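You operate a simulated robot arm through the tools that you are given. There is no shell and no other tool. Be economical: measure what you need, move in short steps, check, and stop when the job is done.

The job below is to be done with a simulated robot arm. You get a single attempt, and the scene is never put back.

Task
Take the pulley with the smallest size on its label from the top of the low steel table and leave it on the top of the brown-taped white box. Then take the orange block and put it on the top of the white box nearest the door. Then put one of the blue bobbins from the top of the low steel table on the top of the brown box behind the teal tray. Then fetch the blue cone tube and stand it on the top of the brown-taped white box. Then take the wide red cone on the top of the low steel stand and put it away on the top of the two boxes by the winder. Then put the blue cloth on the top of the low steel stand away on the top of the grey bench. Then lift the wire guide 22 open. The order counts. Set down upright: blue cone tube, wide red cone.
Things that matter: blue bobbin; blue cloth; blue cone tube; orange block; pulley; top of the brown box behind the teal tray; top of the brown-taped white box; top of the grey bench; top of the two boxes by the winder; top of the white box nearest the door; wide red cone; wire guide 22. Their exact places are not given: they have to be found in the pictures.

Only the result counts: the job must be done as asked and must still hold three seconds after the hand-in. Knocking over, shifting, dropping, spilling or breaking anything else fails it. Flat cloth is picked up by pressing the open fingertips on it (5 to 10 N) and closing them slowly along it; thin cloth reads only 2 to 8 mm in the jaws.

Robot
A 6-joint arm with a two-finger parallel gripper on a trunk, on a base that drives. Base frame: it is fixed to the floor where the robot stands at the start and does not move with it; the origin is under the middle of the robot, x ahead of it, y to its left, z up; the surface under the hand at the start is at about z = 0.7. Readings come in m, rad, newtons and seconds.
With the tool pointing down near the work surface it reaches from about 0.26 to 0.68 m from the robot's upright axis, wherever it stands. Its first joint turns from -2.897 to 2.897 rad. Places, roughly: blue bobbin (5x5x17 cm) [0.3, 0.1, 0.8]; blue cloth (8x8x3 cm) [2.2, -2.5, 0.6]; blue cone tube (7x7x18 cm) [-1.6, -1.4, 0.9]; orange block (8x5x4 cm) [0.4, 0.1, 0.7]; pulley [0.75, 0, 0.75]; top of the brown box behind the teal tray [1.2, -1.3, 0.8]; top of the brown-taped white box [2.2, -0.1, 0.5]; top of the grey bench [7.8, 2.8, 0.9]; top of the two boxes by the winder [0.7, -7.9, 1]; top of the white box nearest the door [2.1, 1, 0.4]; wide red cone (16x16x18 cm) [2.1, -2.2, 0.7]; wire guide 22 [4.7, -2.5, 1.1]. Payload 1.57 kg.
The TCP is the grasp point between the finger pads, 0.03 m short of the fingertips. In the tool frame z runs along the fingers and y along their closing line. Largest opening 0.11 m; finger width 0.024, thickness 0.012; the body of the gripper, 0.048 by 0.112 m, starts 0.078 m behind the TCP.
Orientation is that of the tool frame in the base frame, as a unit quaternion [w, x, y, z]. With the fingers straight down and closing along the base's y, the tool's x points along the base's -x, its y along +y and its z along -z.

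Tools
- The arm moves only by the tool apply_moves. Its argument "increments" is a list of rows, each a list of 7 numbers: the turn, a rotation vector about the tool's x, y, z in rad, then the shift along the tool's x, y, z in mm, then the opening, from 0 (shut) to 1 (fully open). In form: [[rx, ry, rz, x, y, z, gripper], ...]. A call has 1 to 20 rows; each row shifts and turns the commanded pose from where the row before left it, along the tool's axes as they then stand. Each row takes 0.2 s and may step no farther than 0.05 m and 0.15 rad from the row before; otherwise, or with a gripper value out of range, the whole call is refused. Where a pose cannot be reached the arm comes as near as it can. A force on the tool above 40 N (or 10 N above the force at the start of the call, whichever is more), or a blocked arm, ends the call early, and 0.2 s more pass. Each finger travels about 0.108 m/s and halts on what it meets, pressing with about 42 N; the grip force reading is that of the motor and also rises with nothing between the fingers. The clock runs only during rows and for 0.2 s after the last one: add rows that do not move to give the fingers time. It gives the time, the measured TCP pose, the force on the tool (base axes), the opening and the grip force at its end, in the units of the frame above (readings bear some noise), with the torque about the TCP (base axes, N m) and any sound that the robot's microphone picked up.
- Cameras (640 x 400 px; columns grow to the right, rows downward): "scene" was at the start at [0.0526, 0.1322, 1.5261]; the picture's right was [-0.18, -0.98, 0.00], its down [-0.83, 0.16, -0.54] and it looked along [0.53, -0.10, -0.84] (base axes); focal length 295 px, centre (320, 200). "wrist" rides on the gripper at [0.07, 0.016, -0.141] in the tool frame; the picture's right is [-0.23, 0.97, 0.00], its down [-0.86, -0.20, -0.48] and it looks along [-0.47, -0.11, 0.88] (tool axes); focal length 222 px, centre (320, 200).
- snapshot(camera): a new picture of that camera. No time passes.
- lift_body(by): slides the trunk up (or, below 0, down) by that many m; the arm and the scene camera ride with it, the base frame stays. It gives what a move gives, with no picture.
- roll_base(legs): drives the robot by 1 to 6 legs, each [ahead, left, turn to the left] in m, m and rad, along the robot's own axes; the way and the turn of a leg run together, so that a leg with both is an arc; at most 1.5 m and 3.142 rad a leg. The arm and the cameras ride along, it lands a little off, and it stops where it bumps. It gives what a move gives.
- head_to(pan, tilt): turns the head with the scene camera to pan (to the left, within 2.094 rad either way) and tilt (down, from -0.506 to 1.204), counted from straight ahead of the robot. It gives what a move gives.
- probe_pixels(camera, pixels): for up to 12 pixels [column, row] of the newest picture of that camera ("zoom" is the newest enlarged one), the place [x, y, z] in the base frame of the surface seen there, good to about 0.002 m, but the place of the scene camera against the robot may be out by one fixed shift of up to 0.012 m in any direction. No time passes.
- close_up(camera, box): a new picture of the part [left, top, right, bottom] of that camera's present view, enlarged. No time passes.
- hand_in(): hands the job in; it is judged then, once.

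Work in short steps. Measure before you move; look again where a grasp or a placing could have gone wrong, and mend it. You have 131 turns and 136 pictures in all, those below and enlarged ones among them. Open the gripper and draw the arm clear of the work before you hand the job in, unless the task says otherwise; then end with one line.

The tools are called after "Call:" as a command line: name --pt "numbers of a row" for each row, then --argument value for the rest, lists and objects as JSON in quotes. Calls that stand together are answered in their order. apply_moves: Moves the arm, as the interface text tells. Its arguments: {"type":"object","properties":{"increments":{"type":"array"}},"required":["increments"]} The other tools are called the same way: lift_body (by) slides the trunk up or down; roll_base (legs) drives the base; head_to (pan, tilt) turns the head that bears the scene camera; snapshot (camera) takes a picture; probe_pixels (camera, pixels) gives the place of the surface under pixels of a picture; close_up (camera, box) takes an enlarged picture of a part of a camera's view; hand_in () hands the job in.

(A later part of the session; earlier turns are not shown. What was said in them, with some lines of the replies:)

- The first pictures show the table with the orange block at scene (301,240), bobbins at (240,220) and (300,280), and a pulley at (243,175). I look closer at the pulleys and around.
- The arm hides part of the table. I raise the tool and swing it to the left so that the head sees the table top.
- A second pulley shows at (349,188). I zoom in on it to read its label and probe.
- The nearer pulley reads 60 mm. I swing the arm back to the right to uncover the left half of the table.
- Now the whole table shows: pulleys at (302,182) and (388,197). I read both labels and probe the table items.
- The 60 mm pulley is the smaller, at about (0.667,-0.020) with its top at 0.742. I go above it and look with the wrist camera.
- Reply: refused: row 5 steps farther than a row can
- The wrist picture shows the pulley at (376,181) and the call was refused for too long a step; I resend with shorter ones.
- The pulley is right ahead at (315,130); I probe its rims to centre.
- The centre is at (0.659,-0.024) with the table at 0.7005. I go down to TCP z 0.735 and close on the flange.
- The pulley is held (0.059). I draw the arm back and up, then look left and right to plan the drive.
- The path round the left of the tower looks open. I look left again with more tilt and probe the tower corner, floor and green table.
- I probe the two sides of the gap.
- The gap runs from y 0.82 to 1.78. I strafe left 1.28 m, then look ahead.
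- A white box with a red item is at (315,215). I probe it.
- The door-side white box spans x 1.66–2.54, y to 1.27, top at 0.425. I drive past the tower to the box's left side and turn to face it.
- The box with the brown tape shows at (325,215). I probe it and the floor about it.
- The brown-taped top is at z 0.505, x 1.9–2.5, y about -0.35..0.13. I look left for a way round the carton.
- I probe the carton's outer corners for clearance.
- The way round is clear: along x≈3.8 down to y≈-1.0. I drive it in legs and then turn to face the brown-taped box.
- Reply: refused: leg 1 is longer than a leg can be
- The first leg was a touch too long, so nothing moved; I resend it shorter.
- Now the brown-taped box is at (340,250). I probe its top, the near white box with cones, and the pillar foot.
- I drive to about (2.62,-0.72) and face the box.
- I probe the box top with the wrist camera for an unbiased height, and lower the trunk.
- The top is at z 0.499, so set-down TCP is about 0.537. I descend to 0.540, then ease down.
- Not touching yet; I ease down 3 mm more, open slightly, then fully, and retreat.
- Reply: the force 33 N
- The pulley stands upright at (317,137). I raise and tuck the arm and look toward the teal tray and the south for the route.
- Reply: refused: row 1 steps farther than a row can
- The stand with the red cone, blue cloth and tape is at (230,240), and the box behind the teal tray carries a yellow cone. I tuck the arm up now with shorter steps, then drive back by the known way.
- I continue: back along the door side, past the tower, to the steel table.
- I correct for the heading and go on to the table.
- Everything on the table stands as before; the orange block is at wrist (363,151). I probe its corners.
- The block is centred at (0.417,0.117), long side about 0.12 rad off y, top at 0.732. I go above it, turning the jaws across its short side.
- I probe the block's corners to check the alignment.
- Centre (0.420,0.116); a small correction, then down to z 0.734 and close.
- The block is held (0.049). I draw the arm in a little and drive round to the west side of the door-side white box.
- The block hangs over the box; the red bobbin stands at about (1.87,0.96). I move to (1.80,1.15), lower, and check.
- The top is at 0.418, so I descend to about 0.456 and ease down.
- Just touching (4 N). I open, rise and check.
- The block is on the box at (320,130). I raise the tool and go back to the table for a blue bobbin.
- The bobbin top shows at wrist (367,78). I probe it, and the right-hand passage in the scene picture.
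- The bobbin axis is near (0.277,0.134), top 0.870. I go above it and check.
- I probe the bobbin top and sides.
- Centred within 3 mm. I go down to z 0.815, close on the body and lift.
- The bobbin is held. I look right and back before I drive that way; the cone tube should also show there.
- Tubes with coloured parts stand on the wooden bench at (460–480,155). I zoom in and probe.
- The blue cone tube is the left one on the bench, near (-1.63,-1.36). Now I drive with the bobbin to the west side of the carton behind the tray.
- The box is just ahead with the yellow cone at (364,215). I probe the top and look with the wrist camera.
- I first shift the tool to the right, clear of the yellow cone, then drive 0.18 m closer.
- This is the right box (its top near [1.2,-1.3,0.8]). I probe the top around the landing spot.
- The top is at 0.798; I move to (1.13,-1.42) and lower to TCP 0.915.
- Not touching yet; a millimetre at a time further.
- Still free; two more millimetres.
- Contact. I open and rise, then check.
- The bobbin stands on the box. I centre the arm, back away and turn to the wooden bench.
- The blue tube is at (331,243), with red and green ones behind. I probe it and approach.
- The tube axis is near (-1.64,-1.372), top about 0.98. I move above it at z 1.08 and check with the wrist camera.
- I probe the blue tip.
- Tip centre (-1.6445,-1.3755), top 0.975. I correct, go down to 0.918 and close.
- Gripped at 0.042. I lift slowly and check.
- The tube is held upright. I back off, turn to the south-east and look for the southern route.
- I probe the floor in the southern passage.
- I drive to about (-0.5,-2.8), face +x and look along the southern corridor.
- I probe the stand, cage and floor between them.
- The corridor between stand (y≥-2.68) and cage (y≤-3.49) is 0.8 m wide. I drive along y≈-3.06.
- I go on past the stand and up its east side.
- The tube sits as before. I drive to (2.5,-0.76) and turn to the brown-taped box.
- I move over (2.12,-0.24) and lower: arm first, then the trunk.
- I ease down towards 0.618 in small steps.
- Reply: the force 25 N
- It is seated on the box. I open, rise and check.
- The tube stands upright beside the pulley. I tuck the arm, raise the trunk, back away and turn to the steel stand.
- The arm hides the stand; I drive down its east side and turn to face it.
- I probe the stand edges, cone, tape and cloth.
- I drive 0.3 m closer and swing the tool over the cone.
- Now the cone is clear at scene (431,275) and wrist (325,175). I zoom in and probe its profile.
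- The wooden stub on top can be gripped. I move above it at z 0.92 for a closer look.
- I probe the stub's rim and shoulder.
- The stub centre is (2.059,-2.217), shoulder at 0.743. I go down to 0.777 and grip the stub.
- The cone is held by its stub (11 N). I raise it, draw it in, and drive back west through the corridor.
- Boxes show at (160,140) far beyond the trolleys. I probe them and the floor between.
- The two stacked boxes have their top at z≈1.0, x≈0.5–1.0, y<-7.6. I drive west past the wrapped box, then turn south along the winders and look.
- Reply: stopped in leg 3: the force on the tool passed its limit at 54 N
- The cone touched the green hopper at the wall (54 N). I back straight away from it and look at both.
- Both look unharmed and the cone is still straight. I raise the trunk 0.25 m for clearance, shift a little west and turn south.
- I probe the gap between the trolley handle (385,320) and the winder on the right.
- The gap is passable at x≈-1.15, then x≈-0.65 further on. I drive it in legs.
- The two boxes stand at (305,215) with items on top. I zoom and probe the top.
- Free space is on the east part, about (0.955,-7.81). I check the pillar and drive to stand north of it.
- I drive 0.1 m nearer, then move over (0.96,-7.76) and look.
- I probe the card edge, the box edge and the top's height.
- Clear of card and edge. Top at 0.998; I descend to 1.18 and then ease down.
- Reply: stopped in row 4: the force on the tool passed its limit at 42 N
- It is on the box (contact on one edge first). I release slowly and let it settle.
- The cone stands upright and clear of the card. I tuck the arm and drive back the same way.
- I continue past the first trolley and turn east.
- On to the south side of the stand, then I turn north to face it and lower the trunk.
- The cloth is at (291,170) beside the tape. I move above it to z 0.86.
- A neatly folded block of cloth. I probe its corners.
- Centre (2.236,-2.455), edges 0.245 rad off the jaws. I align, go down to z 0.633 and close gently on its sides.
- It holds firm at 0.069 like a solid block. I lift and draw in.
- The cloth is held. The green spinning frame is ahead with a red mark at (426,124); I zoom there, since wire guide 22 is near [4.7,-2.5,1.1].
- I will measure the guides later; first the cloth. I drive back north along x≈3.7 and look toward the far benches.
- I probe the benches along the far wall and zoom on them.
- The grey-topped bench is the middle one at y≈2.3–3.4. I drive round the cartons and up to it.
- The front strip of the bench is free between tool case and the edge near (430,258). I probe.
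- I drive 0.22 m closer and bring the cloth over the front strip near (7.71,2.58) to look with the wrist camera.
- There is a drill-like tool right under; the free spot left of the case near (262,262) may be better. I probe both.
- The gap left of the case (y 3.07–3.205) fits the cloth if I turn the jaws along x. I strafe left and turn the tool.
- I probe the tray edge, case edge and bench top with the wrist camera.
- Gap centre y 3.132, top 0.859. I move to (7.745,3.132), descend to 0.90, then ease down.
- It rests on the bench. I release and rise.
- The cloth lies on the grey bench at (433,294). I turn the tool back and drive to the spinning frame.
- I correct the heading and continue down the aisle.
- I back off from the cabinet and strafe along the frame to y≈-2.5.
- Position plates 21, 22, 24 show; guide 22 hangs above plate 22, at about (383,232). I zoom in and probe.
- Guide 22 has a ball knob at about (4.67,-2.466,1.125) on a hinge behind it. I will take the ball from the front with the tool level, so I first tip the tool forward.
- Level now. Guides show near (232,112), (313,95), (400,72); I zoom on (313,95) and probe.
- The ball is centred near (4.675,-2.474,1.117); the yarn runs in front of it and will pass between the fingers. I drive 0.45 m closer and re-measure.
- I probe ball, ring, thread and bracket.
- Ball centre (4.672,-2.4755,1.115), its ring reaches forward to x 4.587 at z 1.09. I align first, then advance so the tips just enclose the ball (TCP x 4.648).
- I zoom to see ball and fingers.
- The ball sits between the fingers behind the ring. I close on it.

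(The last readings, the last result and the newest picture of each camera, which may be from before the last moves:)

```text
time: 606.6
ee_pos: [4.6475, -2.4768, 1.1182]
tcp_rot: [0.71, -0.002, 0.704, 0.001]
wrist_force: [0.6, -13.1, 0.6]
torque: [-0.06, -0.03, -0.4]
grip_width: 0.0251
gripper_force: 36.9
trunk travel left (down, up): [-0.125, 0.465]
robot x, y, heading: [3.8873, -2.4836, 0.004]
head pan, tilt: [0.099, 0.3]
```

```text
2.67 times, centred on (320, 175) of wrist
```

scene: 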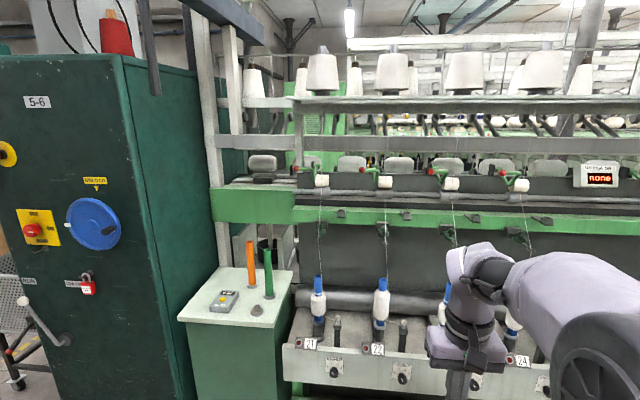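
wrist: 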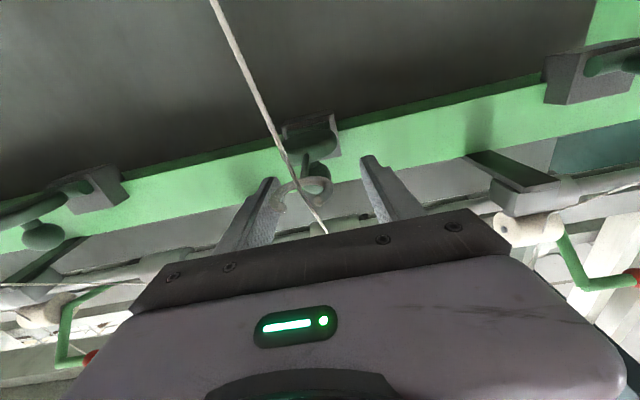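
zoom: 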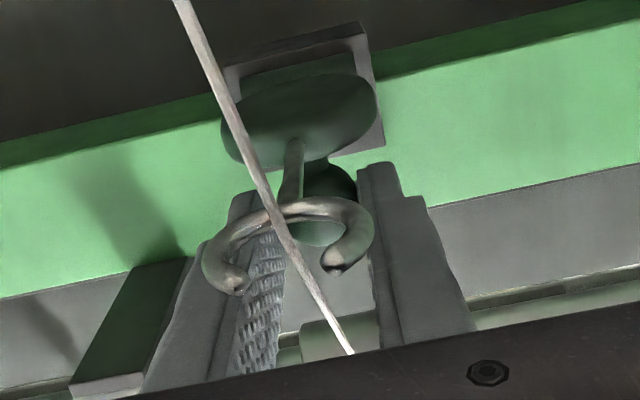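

The ring is wider than the finger gap, so lifting by the ball would jam it. I let go, back out, and will instead lift the ring from below with the two fingertips slightly apart, the yarn passing between them.

Call:
apply_moves --pt "0 0 0 0 0 0 0.3" --pt "0 0 0 0 0 0 0.5" --pt "0 0 0 0 0 0 0.6" --pt "0 0 0 0 0 -30 0.6" --pt "0 0 0 0 0 -40 0.6" --pt "0 0 0 0 0 -40 0.6" --pt "0 0 0 0 0 -40 0.6" --pt "0 0 0 30 0 0 0.4" --pt "0 0 0 30 0 0 0.25" --pt "0 0 0 0 0 0 0.11" --pt "0 0 0 0 0 0 0.11" --pt "0 0 0 0 0 0 0.11"

Call:
snapshot --camera "wrist"

Call:
close_up --camera "scene" --box '[300, 150, 540, 350]'

```text
time: 609.2
ee_pos: [4.498, -2.4765, 1.0581]
tcp_rot: [0.711, -0.005, 0.703, 0.003]
wrist_force: [0.3, -0.5, 0.1]
torque: [0.0, -0.01, -0.05]
grip_width: 0.0126
gripper_force: 0.1
trunk travel left (down, up): [-0.125, 0.465]
robot x, y, heading: [3.8863, -2.4842, 0.006]
head pan, tilt: [0.099, 0.3]
```

```text
23 pictures are left
```

wrist: 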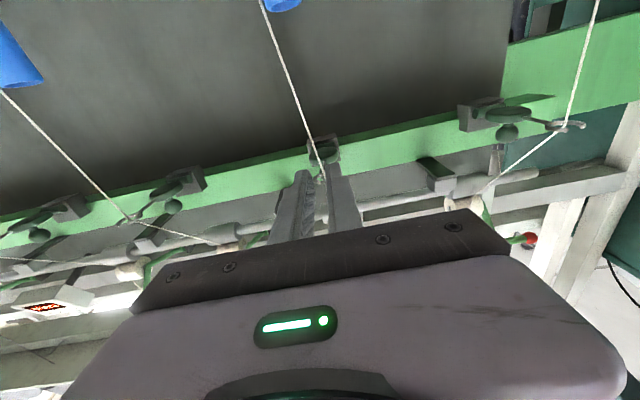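

```text
2.00 times, centred on (420, 250) of scene
```

zoom: 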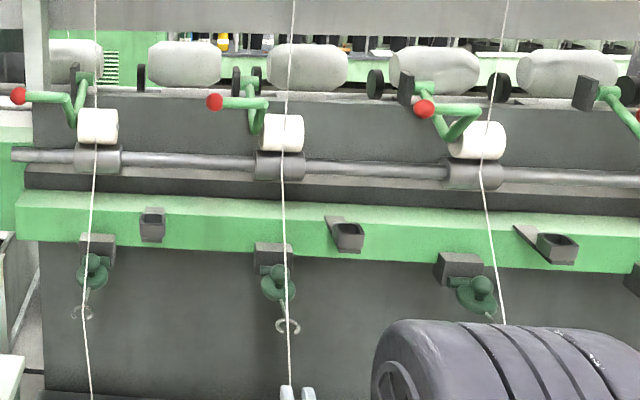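

I probe the yarn, the ring and the tube below.

Call:
close_up --camera "wrist" --box '[280, 120, 376, 220]'

Call:
probe_pixels --camera "wrist" --pixels '[[297, 98], [310, 140], [272, 24], [283, 3], [303, 170], [333, 165]]'

Call:
probe_pixels --camera "zoom" --pixels '[[280, 130], [250, 160], [300, 160], [275, 165], [280, 190], [275, 215]]'

```text
4.00 times, centred on (328, 170) of wrist
```

zoom: 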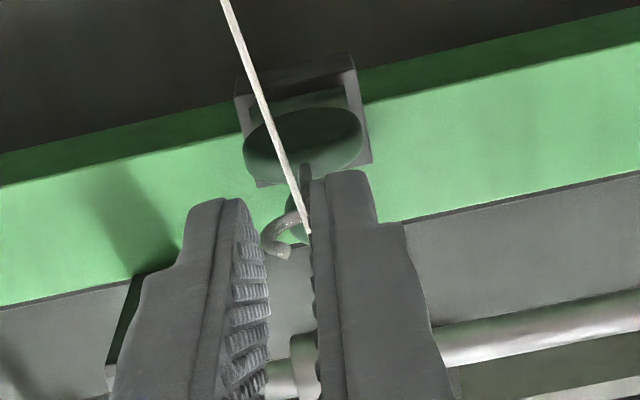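

```text
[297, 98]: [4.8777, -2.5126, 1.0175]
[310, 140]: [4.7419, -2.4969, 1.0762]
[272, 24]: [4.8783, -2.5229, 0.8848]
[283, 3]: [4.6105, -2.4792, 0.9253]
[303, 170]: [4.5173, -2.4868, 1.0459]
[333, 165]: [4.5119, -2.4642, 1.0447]
```

```text
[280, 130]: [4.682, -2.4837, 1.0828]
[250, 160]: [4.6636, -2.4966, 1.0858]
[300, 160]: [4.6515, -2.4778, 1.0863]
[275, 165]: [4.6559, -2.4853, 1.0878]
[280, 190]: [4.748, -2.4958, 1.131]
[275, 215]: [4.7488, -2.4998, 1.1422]
```

The yarn runs down at about (4.61,-2.478); fingers are centred on it with 12 mm between. I advance under the ring to tip x≈4.635.

Call:
apply_moves --pt "0 0 0 0 -1 40 0.11" --pt "0 0 0 0 0 30 0.11" --pt "0 0 0 0 0 20 0.11" --pt "0 0 0 0 0 15 0.11" --pt "0 0 0 0 0 0 0.11"

Call:
close_up --camera "wrist" --box '[260, 100, 388, 220]'

Call:
close_up --camera "scene" --box '[400, 250, 500, 350]'

```text
time: 610.4
ee_pos: [4.6043, -2.4775, 1.0571]
tcp_rot: [0.711, -0.004, 0.703, 0.002]
wrist_force: [0.7, 0.3, 0.2]
torque: [-0.02, 0.01, -0.01]
grip_width: 0.0122
gripper_force: 0.1
trunk travel left (down, up): [-0.125, 0.465]
robot x, y, heading: [3.887, -2.4865, 0.007]
head pan, tilt: [0.099, 0.3]
```

```text
3.33 times, centred on (324, 160) of wrist
```

zoom: 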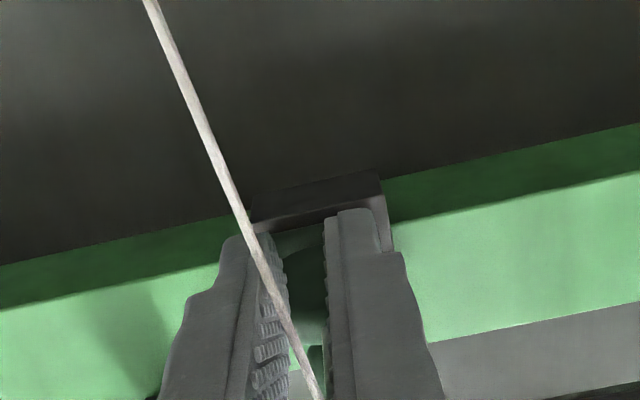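

```text
4.00 times, centred on (450, 300) of scene
```

zoom: 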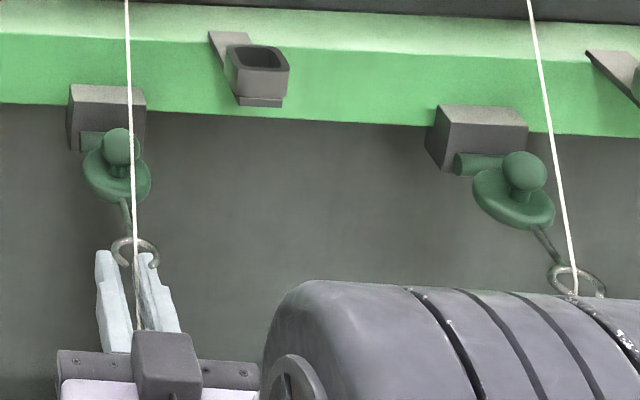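

The fingertips are under the ring with the yarn between them. I raise in small steps, following the arc.

Call:
apply_moves --pt "0 0 0 -10 0 0 0.11" --pt "0 0 0 -10 0 0 0.11" --pt "0 0 0 -10 0 2 0.11" --pt "0 0 0 -10 0 3 0.11" --pt "0 0 0 -10 0 4 0.11" --pt "0 0 0 0 0 0 0.11"

Call:
close_up --camera "scene" --box '[400, 220, 500, 320]'

```text
time: 611.8
ee_pos: [4.612, -2.4774, 1.1078]
tcp_rot: [0.712, -0.005, 0.702, 0.002]
wrist_force: [1.3, 0.3, -0.1]
torque: [0.01, -0.01, 0.0]
grip_width: 0.0122
gripper_force: 0.0
trunk travel left (down, up): [-0.125, 0.465]
robot x, y, heading: [3.8873, -2.4848, 0.004]
head pan, tilt: [0.099, 0.3]
```

```text
4.00 times, centred on (450, 270) of scene
```

zoom: 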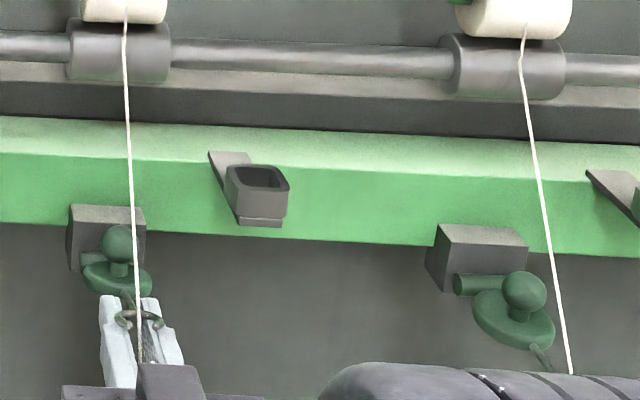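

It swings up freely. I continue along the arc.

Call:
apply_moves --pt "0 0 0 -10 0 4 0.11" --pt "0 0 0 -10 0 5 0.11" --pt "0 0 0 -9 0 6 0.11" --pt "0 0 0 -9 0 7 0.11" --pt "0 0 0 -8 0 7 0.11" --pt "0 0 0 0 0 0 0.11"

Call:
close_up --camera "scene" --box '[400, 200, 500, 300]'

```text
time: 613.2
ee_pos: [4.6411, -2.4762, 1.1522]
tcp_rot: [0.711, -0.003, 0.703, 0.001]
wrist_force: [-0.1, -0.8, -0.6]
torque: [0.0, 0.02, 0.01]
grip_width: 0.0119
gripper_force: 0.1
trunk travel left (down, up): [-0.125, 0.465]
robot x, y, heading: [3.885, -2.4853, 0.003]
head pan, tilt: [0.099, 0.3]
```

```text
4.00 times, centred on (450, 250) of scene
```

zoom: 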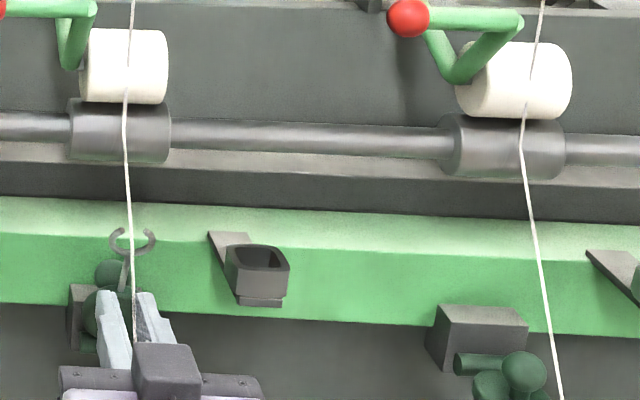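

The ring now points up in front of the rail. I probe it and give a small further push forward.

Call:
probe_pixels --camera "zoom" --pixels '[[118, 240], [150, 240], [124, 275], [108, 272], [95, 310], [123, 300]]'

Call:
apply_moves --pt "0 0 0 -5 0 4 0.11" --pt "0 0 0 -4 0 5 0.11" --pt "0 0 0 0 0 0 0.11"

Call:
close_up --camera "scene" --box '[400, 200, 480, 280]'

```text
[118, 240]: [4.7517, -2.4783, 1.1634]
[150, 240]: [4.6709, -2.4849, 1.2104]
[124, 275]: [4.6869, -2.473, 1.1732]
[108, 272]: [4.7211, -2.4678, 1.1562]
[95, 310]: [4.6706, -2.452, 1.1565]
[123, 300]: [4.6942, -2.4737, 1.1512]
```

```text
time: 614.0
ee_pos: [4.6493, -2.4752, 1.1622]
tcp_rot: [0.711, -0.005, 0.703, 0.002]
wrist_force: [-0.1, -0.1, 0.6]
torque: [-0.02, 0.0, -0.02]
grip_width: 0.0122
gripper_force: 0.1
trunk travel left (down, up): [-0.125, 0.465]
robot x, y, heading: [3.8856, -2.4858, 0.006]
head pan, tilt: [0.099, 0.3]
```

```text
5.00 times, centred on (440, 240) of scene
```

zoom: 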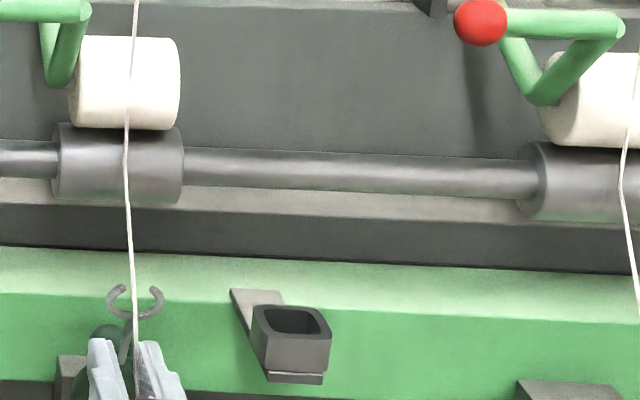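

The guide is lifted about 80°. I raise to the ring and push it further back, watching the force.

Call:
apply_moves --pt "0 0 0 -10 0 0 0.11" --pt "0 0 0 -10 0 3 0.11" --pt "0 0 0 -5 0 5 0.11" --pt "0 0 0 0 0 5 0.11" --pt "0 0 0 0 0 5 0.11" --pt "0 0 0 0 0 5 0.11" --pt "0 0 0 0 0 0 0.11"

Call:
close_up --camera "scene" --box '[400, 190, 480, 270]'

```text
time: 614.8
ee_pos: [4.6589, -2.4768, 1.1781]
tcp_rot: [0.704, -0.001, 0.71, 0.001]
wrist_force: [0.8, -3.1, -8.9]
torque: [0.05, 0.13, -0.17]
grip_width: 0.0167
gripper_force: 2.5
trunk travel left (down, up): [-0.125, 0.465]
robot x, y, heading: [3.8839, -2.483, 0.006]
head pan, tilt: [0.099, 0.3]
stopped in row 4: the force on the tool passed its limit at 45 N (the readings are from after the stop); the commanded pose is now the measured one
```

```text
5.00 times, centred on (440, 230) of scene
```

zoom: 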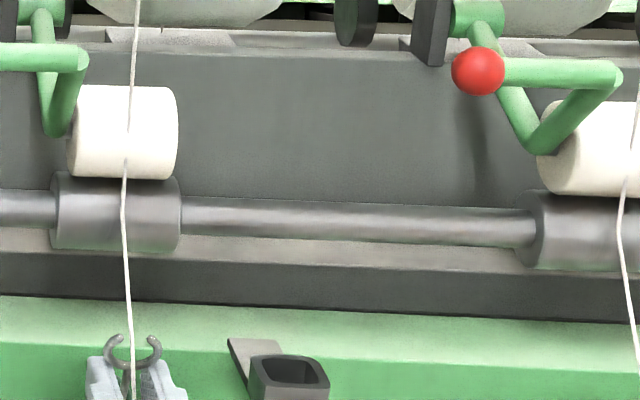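

It hit its stop (45 N), so it is fully open. I lower a few millimetres and back straight out, then check that it stays up.

Call:
apply_moves --pt "0 0 0 6 0 -2 0.14" --pt "0 0 0 6 0 -5 0.16" --pt "0 0 0 0 0 -15 0.16" --pt "0 0 0 0 0 -25 0.16" --pt "0 0 0 0 0 -40 0.16" --pt "0 0 0 0 0 -45 0.16" --pt "0 0 0 0 0 0 0.16"

Call:
close_up --camera "scene" --box '[390, 190, 490, 290]'

Call:
probe_pixels --camera "zoom" --pixels '[[136, 220], [160, 250], [165, 265], [168, 230], [163, 290], [160, 320]]'

```text
time: 616.4
ee_pos: [4.526, -2.4766, 1.1698]
tcp_rot: [0.706, -0.003, 0.708, 0.003]
wrist_force: [0.4, -0.5, 0.0]
torque: [0.02, 0.01, -0.01]
grip_width: 0.0176
gripper_force: 0.0
trunk travel left (down, up): [-0.125, 0.465]
robot x, y, heading: [3.8891, -2.4825, 0.005]
head pan, tilt: [0.099, 0.3]
```

```text
4.00 times, centred on (440, 240) of scene
```

zoom: 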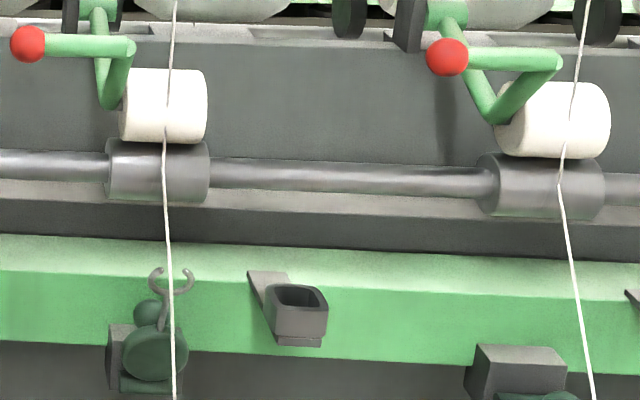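

```text
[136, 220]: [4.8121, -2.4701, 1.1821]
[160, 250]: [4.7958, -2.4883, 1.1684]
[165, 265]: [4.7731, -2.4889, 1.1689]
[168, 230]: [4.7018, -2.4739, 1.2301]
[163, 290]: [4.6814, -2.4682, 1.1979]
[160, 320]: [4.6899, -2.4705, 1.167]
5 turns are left
```

Guide 22 stays up on its own. I open the gripper and back the robot clear of the frame.

Call:
apply_moves --pt "0 0 0 0 0 -45 0.16" --pt "0 0 0 0 0 -45 0.5" --pt "0 0 0 0 0 0 1"

Call:
roll_base --legs '[[-0.25, 0, 0]]'

Call:
snapshot --camera "scene"

```text
time: 617.2
ee_pos: [4.4372, -2.4785, 1.1684]
tcp_rot: [0.706, -0.002, 0.708, 0.002]
wrist_force: [0.1, 0.4, -0.4]
torque: [0.04, 0.01, -0.01]
grip_width: 0.11
gripper_force: 0.1
trunk travel left (down, up): [-0.125, 0.465]
robot x, y, heading: [3.8857, -2.4874, 0.007]
head pan, tilt: [0.099, 0.3]
```

```text
time: 619.0
ee_pos: [4.1921, -2.4786, 1.1694]
tcp_rot: [0.706, -0.001, 0.708, 0.001]
wrist_force: [0.8, -0.6, 0.4]
torque: [0.01, 0.02, 0.0]
grip_width: 0.1099
gripper_force: 0.0
trunk travel left (down, up): [-0.125, 0.465]
robot x, y, heading: [3.6433, -2.4841, 0.004]
head pan, tilt: [0.099, 0.3]
```

```text
13 pictures are left
4 turns are left
```

scene: 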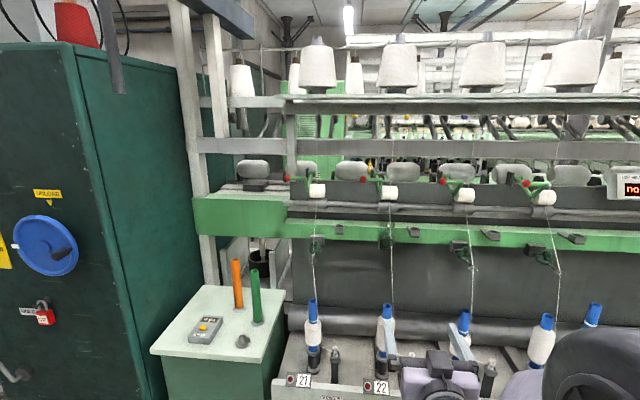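

The yarn is intact, guide 22 is up and the arm is clear; I hand in.

Call:
hand_in

```text
The job is handed in.
```

All seven steps were done in the order asked, and the job is handed in. On the way to the winder the held red cone bumped the green hopper by the wall at 54 N; I saw no shift or damage on either.
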